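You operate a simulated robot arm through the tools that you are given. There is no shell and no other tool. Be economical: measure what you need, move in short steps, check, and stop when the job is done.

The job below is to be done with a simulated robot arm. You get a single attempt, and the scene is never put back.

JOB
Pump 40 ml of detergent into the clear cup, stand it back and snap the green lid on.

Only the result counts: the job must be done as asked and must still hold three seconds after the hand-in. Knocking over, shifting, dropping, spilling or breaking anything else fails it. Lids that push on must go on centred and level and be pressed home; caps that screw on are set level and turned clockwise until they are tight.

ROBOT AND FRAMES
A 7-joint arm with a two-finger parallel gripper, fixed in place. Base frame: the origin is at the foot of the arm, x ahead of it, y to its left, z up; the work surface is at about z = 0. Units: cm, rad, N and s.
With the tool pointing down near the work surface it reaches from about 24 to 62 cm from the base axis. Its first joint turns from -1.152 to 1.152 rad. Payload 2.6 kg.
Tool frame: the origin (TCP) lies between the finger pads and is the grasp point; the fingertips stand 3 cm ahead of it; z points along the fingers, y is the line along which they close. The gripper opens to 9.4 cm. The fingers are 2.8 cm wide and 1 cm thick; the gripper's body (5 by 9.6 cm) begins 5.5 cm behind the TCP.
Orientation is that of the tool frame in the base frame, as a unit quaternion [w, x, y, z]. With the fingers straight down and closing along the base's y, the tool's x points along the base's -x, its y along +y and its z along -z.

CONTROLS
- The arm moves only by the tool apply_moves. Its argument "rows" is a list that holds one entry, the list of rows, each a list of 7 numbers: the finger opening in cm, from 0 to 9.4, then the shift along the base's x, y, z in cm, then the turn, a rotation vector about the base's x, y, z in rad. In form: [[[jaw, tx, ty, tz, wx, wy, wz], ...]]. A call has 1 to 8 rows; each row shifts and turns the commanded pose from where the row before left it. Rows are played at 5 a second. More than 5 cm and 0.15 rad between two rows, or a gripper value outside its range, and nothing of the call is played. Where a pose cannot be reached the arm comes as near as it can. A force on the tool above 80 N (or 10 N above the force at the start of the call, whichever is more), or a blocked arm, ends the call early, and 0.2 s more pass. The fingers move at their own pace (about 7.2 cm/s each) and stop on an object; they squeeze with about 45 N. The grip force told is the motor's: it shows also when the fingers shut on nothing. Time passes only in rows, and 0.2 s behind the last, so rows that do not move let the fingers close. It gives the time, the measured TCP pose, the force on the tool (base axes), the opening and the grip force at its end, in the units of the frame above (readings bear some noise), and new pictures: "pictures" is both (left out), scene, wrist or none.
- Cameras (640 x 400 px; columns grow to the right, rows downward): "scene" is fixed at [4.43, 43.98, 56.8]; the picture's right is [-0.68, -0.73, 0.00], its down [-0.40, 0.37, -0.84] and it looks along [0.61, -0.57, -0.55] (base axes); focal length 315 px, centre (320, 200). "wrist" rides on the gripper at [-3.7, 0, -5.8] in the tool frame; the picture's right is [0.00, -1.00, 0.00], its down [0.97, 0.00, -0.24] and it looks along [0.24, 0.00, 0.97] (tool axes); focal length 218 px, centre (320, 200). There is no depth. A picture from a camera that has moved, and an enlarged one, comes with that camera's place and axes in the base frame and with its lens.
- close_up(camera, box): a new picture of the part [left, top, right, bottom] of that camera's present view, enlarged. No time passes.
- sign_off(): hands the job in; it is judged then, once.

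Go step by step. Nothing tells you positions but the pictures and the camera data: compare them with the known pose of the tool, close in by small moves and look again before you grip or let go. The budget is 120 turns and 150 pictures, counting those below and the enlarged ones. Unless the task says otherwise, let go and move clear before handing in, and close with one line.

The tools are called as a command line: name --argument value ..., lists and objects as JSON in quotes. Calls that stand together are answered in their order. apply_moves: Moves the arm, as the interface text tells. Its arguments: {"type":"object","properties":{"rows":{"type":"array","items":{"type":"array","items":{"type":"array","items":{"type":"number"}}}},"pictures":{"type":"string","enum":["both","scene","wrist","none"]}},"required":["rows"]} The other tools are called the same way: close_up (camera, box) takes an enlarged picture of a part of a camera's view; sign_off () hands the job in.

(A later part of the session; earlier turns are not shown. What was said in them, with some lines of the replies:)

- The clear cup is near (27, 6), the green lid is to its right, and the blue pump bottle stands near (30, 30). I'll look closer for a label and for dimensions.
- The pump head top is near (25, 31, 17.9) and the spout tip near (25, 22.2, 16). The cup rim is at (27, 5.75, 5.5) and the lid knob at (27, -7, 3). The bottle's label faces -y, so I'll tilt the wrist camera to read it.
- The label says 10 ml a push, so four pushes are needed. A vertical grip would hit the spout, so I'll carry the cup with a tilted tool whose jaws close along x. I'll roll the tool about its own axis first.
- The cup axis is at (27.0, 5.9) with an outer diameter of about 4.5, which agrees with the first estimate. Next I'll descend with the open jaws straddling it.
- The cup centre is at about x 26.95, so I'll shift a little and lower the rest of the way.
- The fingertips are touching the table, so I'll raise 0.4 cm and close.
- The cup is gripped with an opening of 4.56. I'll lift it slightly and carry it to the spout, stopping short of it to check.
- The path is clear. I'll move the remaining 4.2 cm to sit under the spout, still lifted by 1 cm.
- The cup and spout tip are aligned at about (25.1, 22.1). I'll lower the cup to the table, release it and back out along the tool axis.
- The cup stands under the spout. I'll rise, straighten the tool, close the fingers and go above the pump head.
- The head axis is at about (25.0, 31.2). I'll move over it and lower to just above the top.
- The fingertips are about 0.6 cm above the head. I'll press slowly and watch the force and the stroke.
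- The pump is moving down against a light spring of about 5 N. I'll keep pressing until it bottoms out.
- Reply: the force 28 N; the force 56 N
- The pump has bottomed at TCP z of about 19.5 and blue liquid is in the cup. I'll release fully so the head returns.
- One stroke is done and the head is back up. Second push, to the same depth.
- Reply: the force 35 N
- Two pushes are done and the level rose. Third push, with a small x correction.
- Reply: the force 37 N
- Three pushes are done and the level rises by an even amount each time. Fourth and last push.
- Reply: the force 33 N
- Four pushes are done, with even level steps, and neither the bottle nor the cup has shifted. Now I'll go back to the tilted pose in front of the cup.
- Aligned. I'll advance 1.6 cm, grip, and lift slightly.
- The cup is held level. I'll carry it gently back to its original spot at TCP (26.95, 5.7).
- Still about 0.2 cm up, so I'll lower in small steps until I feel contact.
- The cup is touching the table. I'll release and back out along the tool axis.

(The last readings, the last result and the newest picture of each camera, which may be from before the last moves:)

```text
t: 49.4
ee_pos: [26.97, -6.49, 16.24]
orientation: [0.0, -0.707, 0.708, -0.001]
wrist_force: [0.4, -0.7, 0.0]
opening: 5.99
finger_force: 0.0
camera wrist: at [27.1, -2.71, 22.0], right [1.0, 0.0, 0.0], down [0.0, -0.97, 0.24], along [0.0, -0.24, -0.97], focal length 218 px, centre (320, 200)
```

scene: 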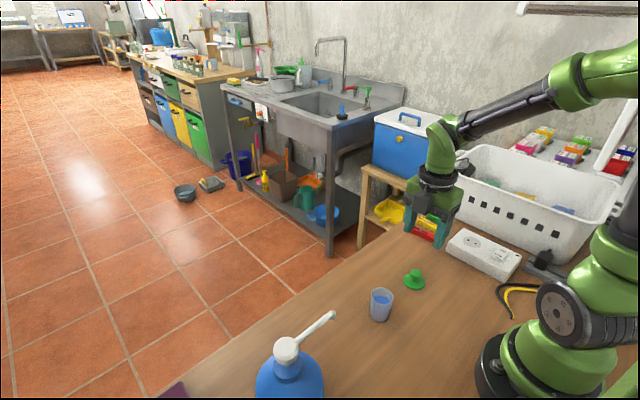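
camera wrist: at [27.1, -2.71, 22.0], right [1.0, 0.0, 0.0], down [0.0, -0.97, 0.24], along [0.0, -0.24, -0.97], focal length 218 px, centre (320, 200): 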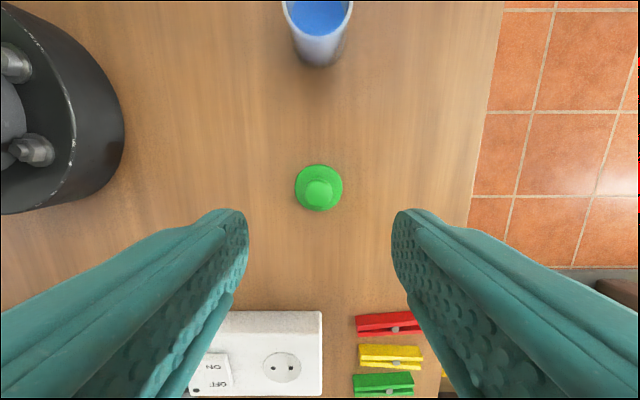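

The lid is at about (27, -6.85). I'll zoom in to measure it.

close_up --camera "scene" --box '[360, 255, 440, 335]'

close_up --camera "wrist" --box '[270, 0, 370, 220]'

```text
5.00 times, centred on (400, 295) of scene
camera zoom: at [4.43, 43.98, 56.8], right [-0.68, -0.73, 0.0], down [-0.4, 0.37, -0.84], along [0.61, -0.57, -0.55], focal length 1576 px, centre (-80, -275)
```

zoom: 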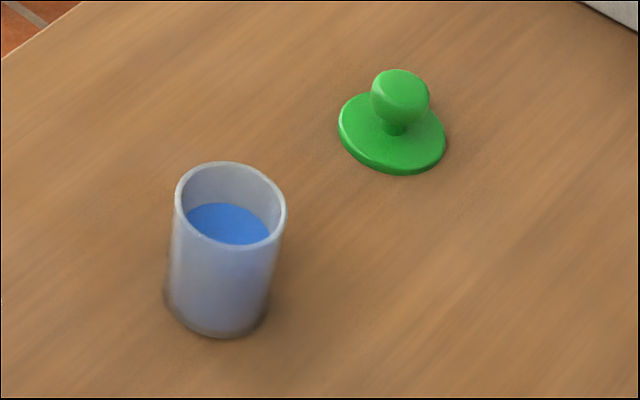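

```text
1.82 times, centred on (320, 110) of wrist
camera zoom: at [27.1, -2.71, 22.0], right [1.0, 0.0, 0.0], down [0.0, -0.97, 0.24], along [0.0, -0.24, -0.97], focal length 397 px, centre (320, 364)
```

zoom: 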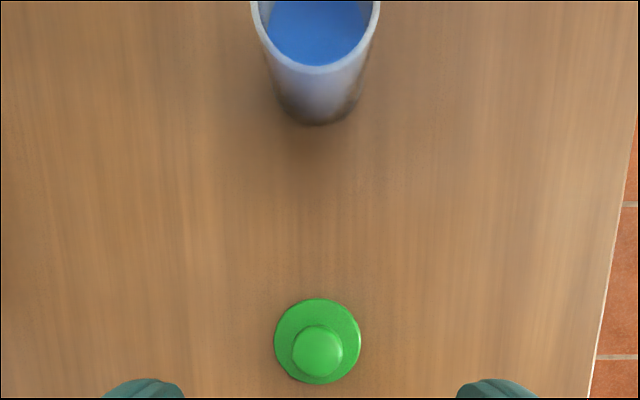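

The lid is about 4.8 cm across with a knob of about 2.5 cm, centred near (26.95, -6.85). I'll descend over it with the fingertips staying above the disc.

apply_moves --rows '[[[6, -0.02, -0.36, -2, 0, 0, 0], [6, 0, 0, -3, 0, 0, 0], [6, 0, 0, -3, 0, 0, 0], [6, 0, 0, -2, 0, 0, 0], [6, 0, 0, -1, 0, 0, 0], [6, 0, 0, 0, 0, 0, 0]]]' --pictures "wrist"

close_up --camera "scene" --box '[370, 215, 470, 315]'

```text
t: 50.8
ee_pos: [26.99, -6.77, 5.11]
orientation: [0.0, -0.707, 0.707, 0.0]
wrist_force: [0.2, 0.1, 0.3]
opening: 6.0
finger_force: 0.2
camera wrist: at [26.89, -2.96, 10.91], right [1.0, 0.0, 0.0], down [0.0, -0.97, 0.24], along [0.0, -0.24, -0.97], focal length 218 px, centre (320, 200)
```

wrist: 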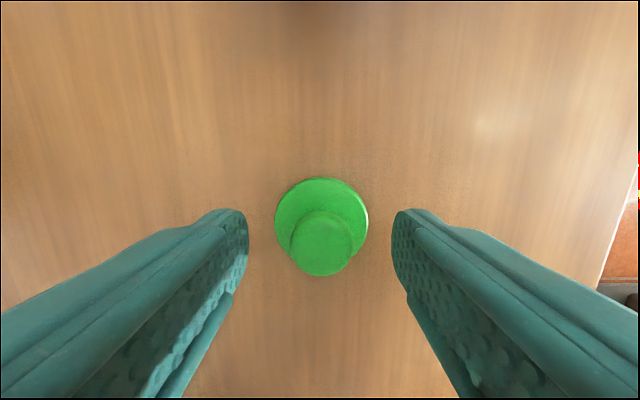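

```text
4.00 times, centred on (420, 265) of scene
camera zoom: at [4.43, 43.98, 56.8], right [-0.68, -0.73, 0.0], down [-0.4, 0.37, -0.84], along [0.61, -0.57, -0.55], focal length 1260 px, centre (-80, -60)
```

zoom: 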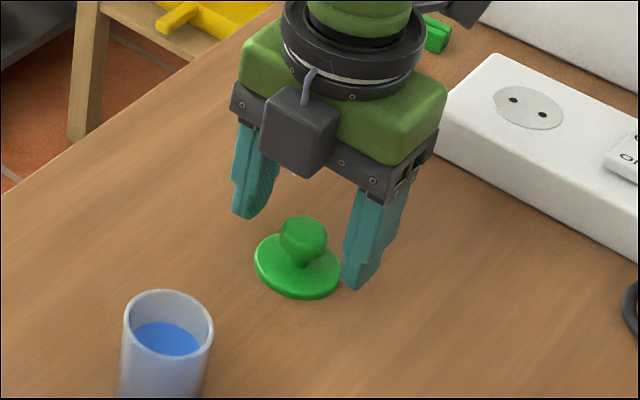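

Well centred. I'll lower 1.1 cm more and close on the knob.

apply_moves --rows '[[[6, 0, -0.08, -0.6, 0, 0, 0], [6, 0, 0, -0.5, 0, 0, 0], [6, 0, 0, 0, 0, 0, 0], [4, 0, 0, 0, 0, 0, 0], [1.5, 0, 0, 0, 0, 0, 0], [1.5, 0, 0, 0, 0, 0, 0], [1.5, 0, 0, 0, 0, 0, 0]]]' --pictures "wrist"

close_up --camera "scene" --box '[370, 215, 470, 315]'

```text
t: 52.4
ee_pos: [26.92, -7.02, 4.01]
orientation: [0.0, -0.706, 0.708, 0.0]
wrist_force: [0.0, 0.4, 0.4]
opening: 2.13
finger_force: 45.3
camera wrist: at [26.9, -3.07, 9.9], right [1.0, 0.0, 0.0], down [0.0, -0.97, 0.24], along [0.0, -0.24, -0.97], focal length 218 px, centre (320, 200)
```

wrist: 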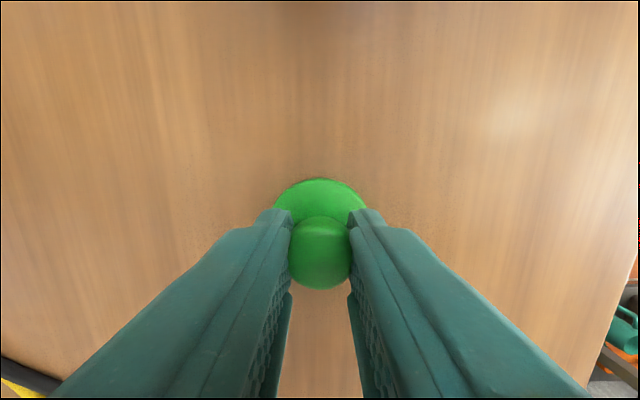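

```text
4.00 times, centred on (420, 265) of scene
camera zoom: at [4.43, 43.98, 56.8], right [-0.68, -0.73, 0.0], down [-0.4, 0.37, -0.84], along [0.61, -0.57, -0.55], focal length 1260 px, centre (-80, -60)
```

zoom: 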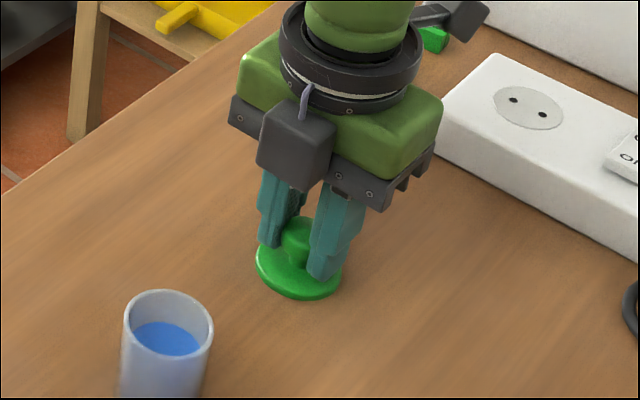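

The knob is gripped at an opening of 2.13. I'll lift it and check that it hangs level.

apply_moves --rows '[[[1.5, 0, 0, 1, 0, 0, 0], [1.5, 0, 0, 2, 0, 0, 0], [1.5, 0, 0, 2, 0, 0, 0], [1.5, 0, 0, 2, 0, 0, 0], [1.5, 0, 0, 1, 0, 0, 0], [1.5, 0, 0, 0, 0, 0, 0]]]' --pictures "wrist"

close_up --camera "scene" --box '[370, 195, 470, 295]'

```text
t: 53.8
ee_pos: [27.02, -7.0, 12.24]
orientation: [0.0, -0.706, 0.708, 0.0]
wrist_force: [-0.6, -1.2, -0.6]
opening: 2.15
finger_force: 44.9
camera wrist: at [27.05, -3.21, 17.95], right [1.0, 0.0, 0.0], down [0.0, -0.97, 0.24], along [0.0, -0.24, -0.97], focal length 218 px, centre (320, 200)
```

wrist: 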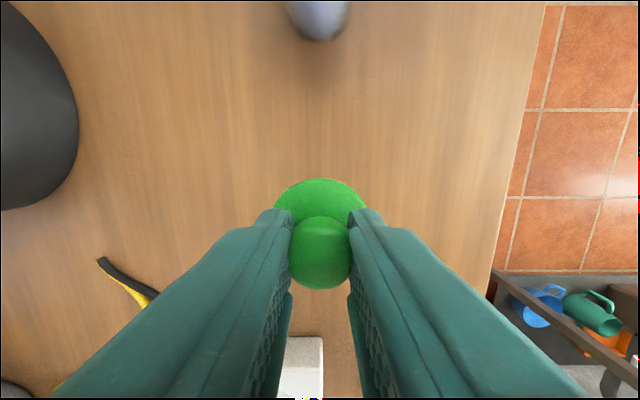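

```text
4.00 times, centred on (420, 245) of scene
camera zoom: at [4.43, 43.98, 56.8], right [-0.68, -0.73, 0.0], down [-0.4, 0.37, -0.84], along [0.61, -0.57, -0.55], focal length 1260 px, centre (-80, 20)
```

zoom: 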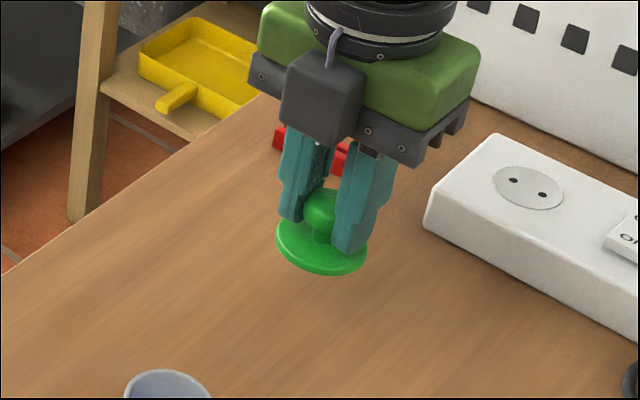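

The lid hangs level. I'll carry it above the cup at (27.0, 5.85), staying clear of the rim.

apply_moves --rows '[[[1.5, 0, 1.5, 0, 0, 0, 0], [1.5, 0, 2.5, 0, 0, 0, 0], [1.5, 0, 2.5, 0, 0, 0, 0], [1.5, 0, 2.5, 0, 0, 0, 0], [1.5, 0, 2.5, 0, 0, 0, 0], [1.5, 0, 1.35, 0, 0, 0, 0], [1.5, 0, 0, -1.5, 0, 0, 0], [1.5, 0, 0, 0, 0, 0, 0]]]' --pictures "wrist"

close_up --camera "scene" --box '[335, 240, 435, 340]'

```text
t: 55.6
ee_pos: [27.05, 5.87, 10.41]
orientation: [0.0, -0.707, 0.707, 0.0]
wrist_force: [-0.7, 0.1, -1.1]
opening: 2.14
finger_force: 45.3
camera wrist: at [27.02, 9.59, 16.3], right [1.0, 0.0, 0.0], down [0.0, -0.97, 0.24], along [0.0, -0.24, -0.97], focal length 218 px, centre (320, 200)
```

wrist: 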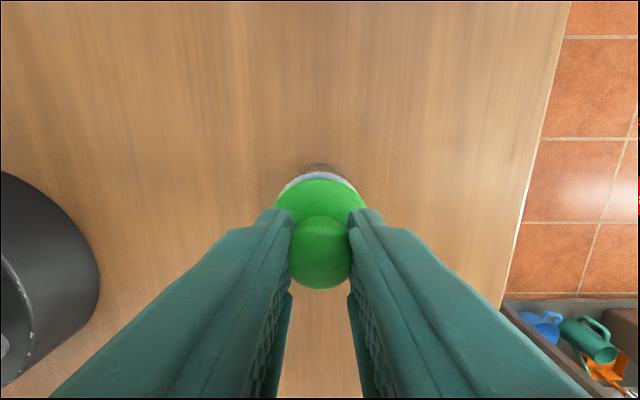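

```text
4.00 times, centred on (385, 290) of scene
camera zoom: at [4.43, 43.98, 56.8], right [-0.68, -0.73, 0.0], down [-0.4, 0.37, -0.84], along [0.61, -0.57, -0.55], focal length 1260 px, centre (60, -160)
```

zoom: 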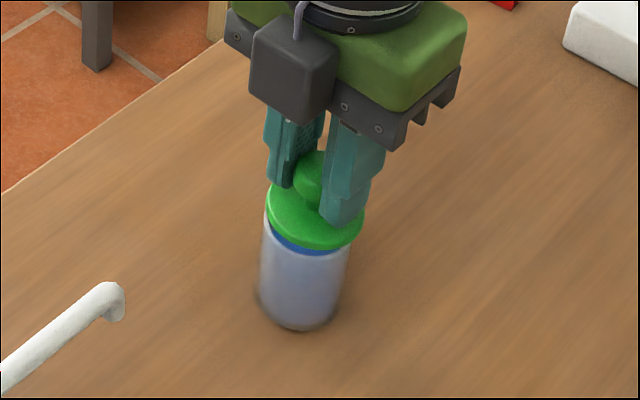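

From the wrist view the cup looks slightly farther in +y than the lid. I'll zoom in for precision.

close_up --camera "wrist" --box '[260, 140, 380, 215]'

close_up --camera "scene" --box '[360, 275, 410, 325]'

```text
5.33 times, centred on (320, 178) of wrist
camera zoom: at [27.02, 9.59, 16.3], right [1.0, 0.0, 0.0], down [0.0, -0.97, 0.24], along [0.0, -0.24, -0.97], focal length 1164 px, centre (320, 320)
```

zoom: 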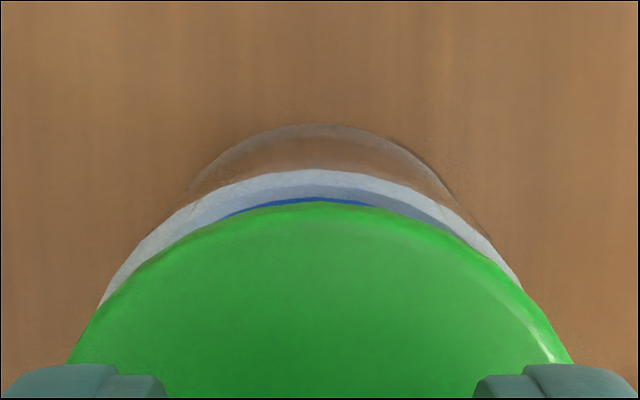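

```text
8.00 times, centred on (385, 300) of scene
camera zoom: at [4.43, 43.98, 56.8], right [-0.68, -0.73, 0.0], down [-0.4, 0.37, -0.84], along [0.61, -0.57, -0.55], focal length 2521 px, centre (-200, -600)
```

zoom: 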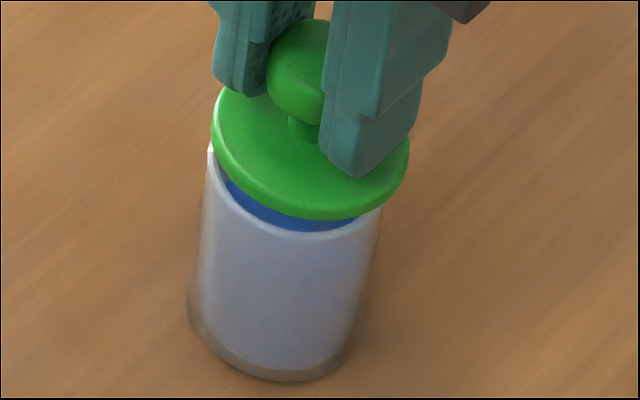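

The lid is about 0.25 cm short in y and 0.05 too far in x. I'll correct that, drop 0.5 cm and recheck.

apply_moves --rows '[[[1.5, -0.05, 0.25, 0, 0, 0, 0], [1.5, 0, 0, -0.5, 0, 0, 0], [1.5, 0, 0, 0, 0, 0, 0]]]' --pictures "none"

close_up --camera "wrist" --box '[260, 140, 380, 215]'

close_up --camera "scene" --box '[360, 275, 410, 325]'

```text
t: 56.4
ee_pos: [26.87, 5.93, 10.06]
orientation: [0.0, -0.706, 0.708, 0.001]
wrist_force: [0.3, -0.1, 0.1]
opening: 2.12
finger_force: 45.4
```

```text
5.33 times, centred on (320, 178) of wrist
camera zoom: at [26.84, 9.76, 15.82], right [1.0, 0.0, 0.0], down [0.0, -0.97, 0.24], along [0.0, -0.24, -0.97], focal length 1164 px, centre (320, 320)
```

zoom: 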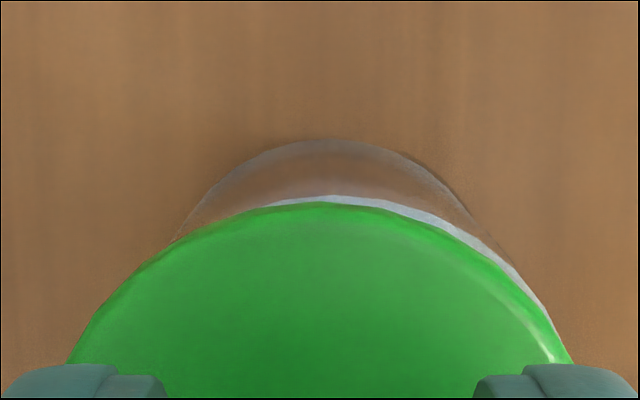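

```text
8.00 times, centred on (385, 300) of scene
camera zoom: at [4.43, 43.98, 56.8], right [-0.68, -0.73, 0.0], down [-0.4, 0.37, -0.84], along [0.61, -0.57, -0.55], focal length 2521 px, centre (-200, -600)
```

zoom: 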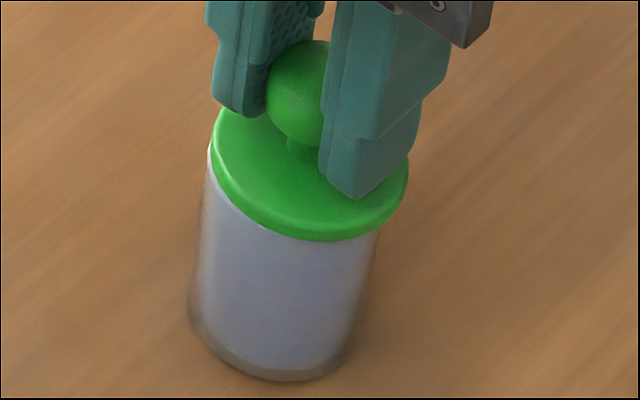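

The arm undershot a little, and both views agree that the lid needs about +0.13 in x and +0.12 in y. I'll apply that and look again.

apply_moves --rows '[[[1.5, 0.13, 0.12, 0, 0, 0, 0], [1.5, 0, 0, 0, 0, 0, 0], [1.5, 0, 0, 0, 0, 0, 0]]]' --pictures "none"

close_up --camera "wrist" --box '[260, 140, 380, 215]'

close_up --camera "scene" --box '[360, 275, 410, 325]'

```text
t: 57.2
ee_pos: [26.98, 6.22, 10.04]
orientation: [0.001, -0.706, 0.708, 0.0]
wrist_force: [0.0, 0.0, 0.6]
opening: 2.13
finger_force: 44.8
```

```text
5.33 times, centred on (320, 178) of wrist
camera zoom: at [27.01, 9.97, 15.8], right [1.0, 0.0, 0.0], down [0.0, -0.97, 0.24], along [0.0, -0.24, -0.97], focal length 1164 px, centre (320, 320)
```

zoom: 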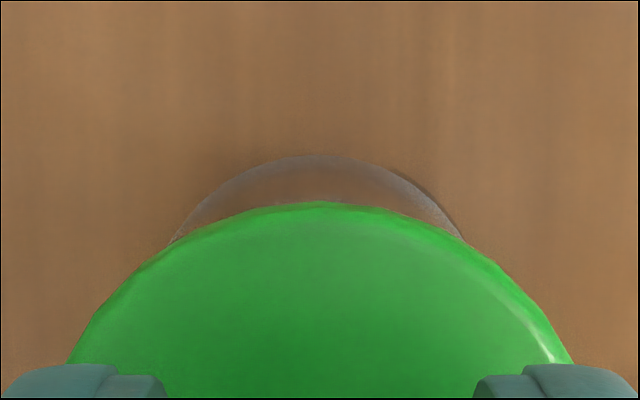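

```text
8.00 times, centred on (385, 300) of scene
camera zoom: at [4.43, 43.98, 56.8], right [-0.68, -0.73, 0.0], down [-0.4, 0.37, -0.84], along [0.61, -0.57, -0.55], focal length 2521 px, centre (-200, -600)
```

zoom: 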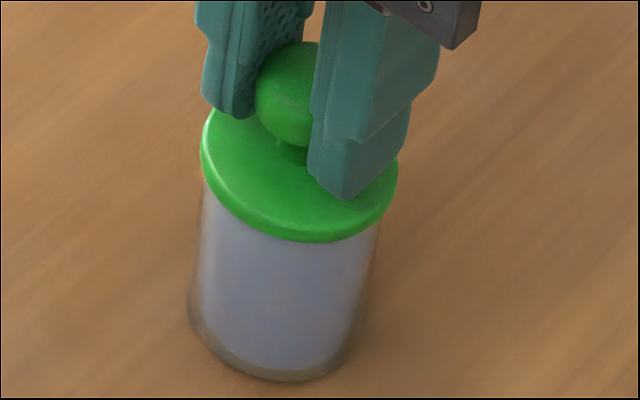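

Scene view: the lid is centred on the cup to within 0.05 cm. Wrist view: at most 0.08 too far in y. I'll trim that and lower to contact.

apply_moves --rows '[[[1.5, 0, -0.05, -0.15, 0, 0, 0], [1.5, 0, 0, -0.2, 0, 0, 0], [1.5, 0, 0, -0.15, 0, 0, 0], [1.5, 0, 0, 0, 0, 0, 0]]]' --pictures "none"

close_up --camera "scene" --box '[360, 275, 410, 325]'

```text
t: 58.2
ee_pos: [27.18, 6.29, 9.66]
orientation: [0.001, -0.706, 0.708, -0.001]
wrist_force: [-4.7, 1.9, 42.1]
opening: 2.16
finger_force: 45.1
```

```text
8.00 times, centred on (385, 300) of scene
camera zoom: at [4.41, 43.98, 56.81], right [-0.68, -0.73, 0.0], down [-0.4, 0.37, -0.84], along [0.61, -0.57, -0.55], focal length 2521 px, centre (-200, -600)
```

zoom: 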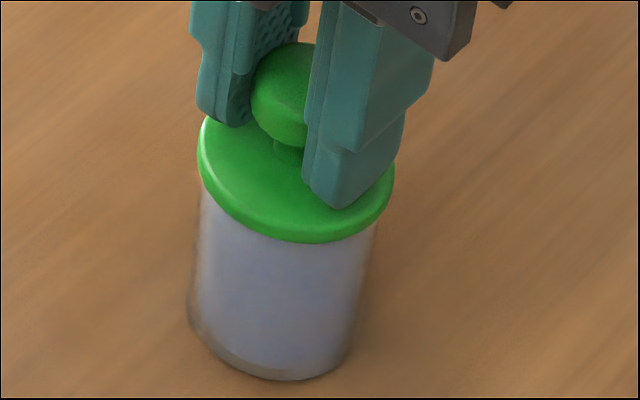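

It made contact at 42 N. The fingers slid down the knob and x drifted by +0.2, so I'll relieve the force, re-centre and re-measure before pressing home.

apply_moves --rows '[[[1.5, 0, 0, 0.3, 0, 0, 0], [1.5, 0, 0, 0.3, 0, 0, 0], [1.5, -0.05, 0, 0, 0, 0, 0], [1.5, 0, 0, 0, 0, 0, 0]]]' --pictures "none"

close_up --camera "wrist" --box '[260, 140, 380, 215]'

close_up --camera "scene" --box '[360, 275, 410, 325]'

```text
t: 59.2
ee_pos: [27.0, 6.11, 10.11]
orientation: [0.001, 0.707, -0.707, -0.002]
wrist_force: [0.9, -0.5, -1.0]
opening: 2.16
finger_force: 44.7
```

```text
5.33 times, centred on (320, 178) of wrist
camera zoom: at [26.95, 9.93, 15.85], right [1.0, 0.0, 0.0], down [0.0, -0.97, 0.24], along [0.0, -0.24, -0.97], focal length 1164 px, centre (320, 320)
```

zoom: 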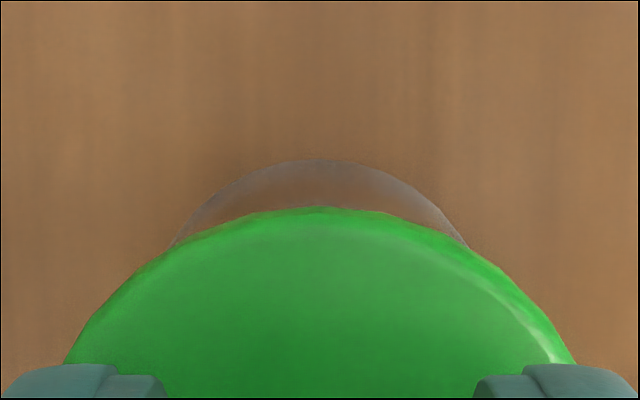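

```text
8.00 times, centred on (385, 300) of scene
camera zoom: at [4.43, 43.98, 56.8], right [-0.68, -0.73, 0.0], down [-0.4, 0.37, -0.84], along [0.61, -0.57, -0.55], focal length 2521 px, centre (-200, -600)
```

zoom: 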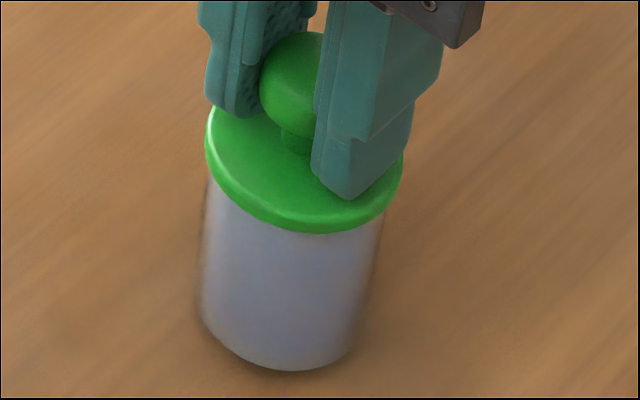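

The cup rose with the lid, so the lid has already caught on it. I'll set the cup down gently and press the lid home.

apply_moves --rows '[[[1.5, 0, 0, -0.2, 0, 0, 0], [1.5, 0, 0, -0.15, 0, 0, 0], [1.5, 0, 0, 0, 0, 0, 0]]]' --pictures "none"

apply_moves --rows '[[[1.5, 0, 0, -0.1, 0, 0, 0], [1.5, 0, 0, 0, 0, 0, 0]]]' --pictures "none"

close_up --camera "scene" --box '[360, 275, 410, 325]'

```text
t: 60.0
ee_pos: [27.04, 6.18, 9.74]
orientation: [0.0, -0.707, 0.707, 0.0]
wrist_force: [0.2, -1.1, -1.3]
opening: 2.12
finger_force: 44.7
```

```text
t: 60.6
ee_pos: [26.95, 6.1, 9.71]
orientation: [0.0, -0.706, 0.708, 0.0]
wrist_force: [-0.8, -0.1, 4.5]
opening: 2.17
finger_force: 44.8
```

```text
8.00 times, centred on (385, 300) of scene
camera zoom: at [4.42, 43.98, 56.8], right [-0.68, -0.73, 0.0], down [-0.4, 0.37, -0.84], along [0.61, -0.57, -0.55], focal length 2521 px, centre (-200, -600)
```

zoom: 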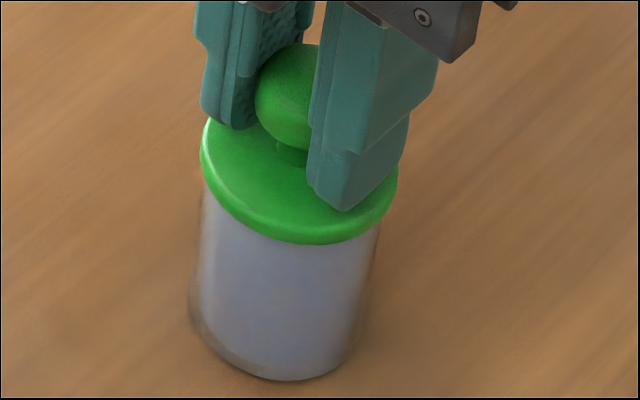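

The cup is back on the table. I'll let go of the knob, rise and close the fingers so I can press squarely on top of it.

apply_moves --rows '[[[3, 0, 0, 0, 0, 0, 0], [5, 0, 0, 0, 0, 0, 0], [5, 0, 0, 0.5, 0, 0, 0], [5, 0, 0, 2, 0, 0, 0], [2, 0, 0, 1.2, 0, 0, 0], [0, 0, 0, 0, 0, 0, 0], [0, 0, 0, 0, 0, 0, 0]]]' --pictures "wrist"

close_up --camera "scene" --box '[350, 255, 420, 325]'

```text
t: 62.2
ee_pos: [27.01, 6.1, 13.39]
orientation: [0.0, -0.707, 0.708, 0.0]
wrist_force: [-0.6, 0.0, -0.3]
opening: 0.03
finger_force: 32.7
camera wrist: at [26.91, 9.82, 19.15], right [1.0, 0.0, 0.0], down [0.0, -0.97, 0.24], along [0.0, -0.24, -0.97], focal length 218 px, centre (320, 200)
```

wrist: 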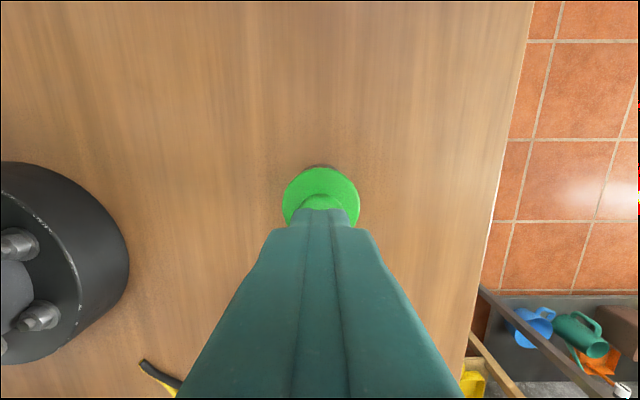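

```text
5.71 times, centred on (385, 290) of scene
camera zoom: at [4.43, 43.98, 56.8], right [-0.68, -0.73, 0.0], down [-0.4, 0.37, -0.84], along [0.61, -0.57, -0.55], focal length 1801 px, centre (-51, -314)
```

zoom: 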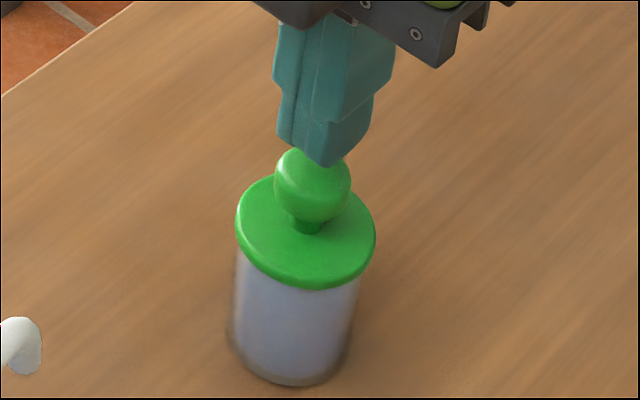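

The lid sits level and the fingers are centred over the knob. Now I'll press down until the force is firm.

apply_moves --rows '[[[0, 0, 0, -0.6, 0, 0, 0], [0, 0, 0, -0.5, 0, 0, 0], [0, 0, 0, -0.3, 0, 0, 0], [0, 0, 0, -0.2, 0, 0, 0], [0, 0, 0, 0, 0, 0, 0]]]' --pictures "none"

```text
t: 63.4
ee_pos: [27.31, 6.07, 12.11]
orientation: [0.004, -0.706, 0.708, -0.003]
wrist_force: [-10.5, -9.7, 70.0]
opening: 0.01
finger_force: 33.0
```

apply_moves --rows '[[[0, 0, 0, 0.3, 0, 0, 0], [0, 0, 0, 1, 0, 0, 0], [0, 0, 0, 2.5, 0, 0, 0], [0, 0, -4, 3, 0, 0, 0], [0, 0, -4, 0, 0, 0, 0], [0, 0, -4, 0, 0, 0, 0], [0, 0, 0, 0, 0, 0, 0]]]' --pictures "wrist"

close_up --camera "scene" --box '[360, 265, 410, 325]'

```text
t: 65.0
ee_pos: [26.96, -6.04, 18.66]
orientation: [-0.001, -0.706, 0.708, 0.0]
wrist_force: [-0.3, 0.7, 0.1]
opening: 0.01
finger_force: 32.7
camera wrist: at [26.96, -2.18, 24.42], right [1.0, 0.0, 0.0], down [0.0, -0.97, 0.24], along [0.0, -0.24, -0.97], focal length 218 px, centre (320, 200)
```

wrist: 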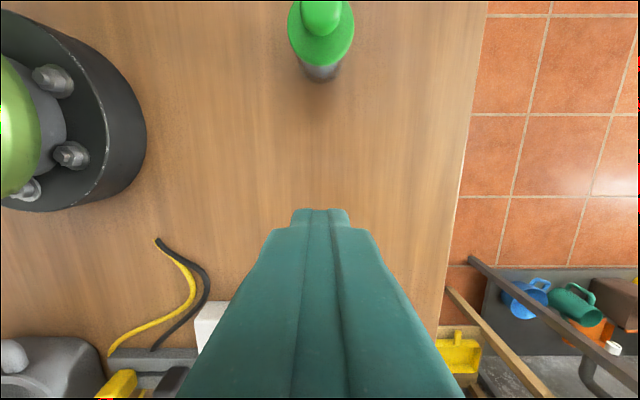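

```text
6.67 times, centred on (385, 295) of scene
camera zoom: at [4.43, 43.98, 56.8], right [-0.68, -0.73, 0.0], down [-0.4, 0.37, -0.84], along [0.61, -0.57, -0.55], focal length 2101 px, centre (-113, -433)
```

zoom: 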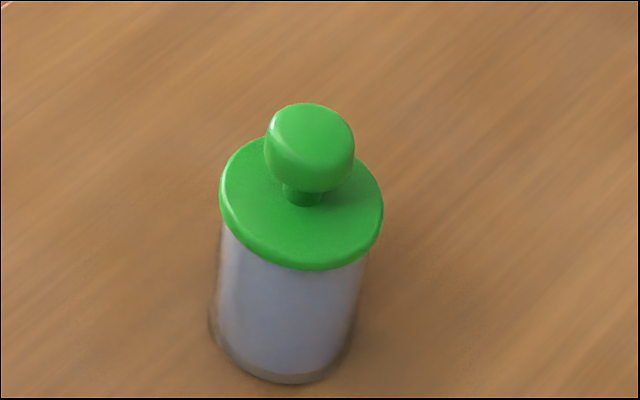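

The lid is level and centred, and its edge sits at the rim, so it is pressed home. The cup is back on its spot, nothing else has moved, and the arm is clear. I'm handing in.

sign_off

```text
The job is handed in.
```

I pumped four times at 10 ml a push, 40 ml in all, into the clear cup, stood it back in its place and snapped the green lid on; the job is handed in.
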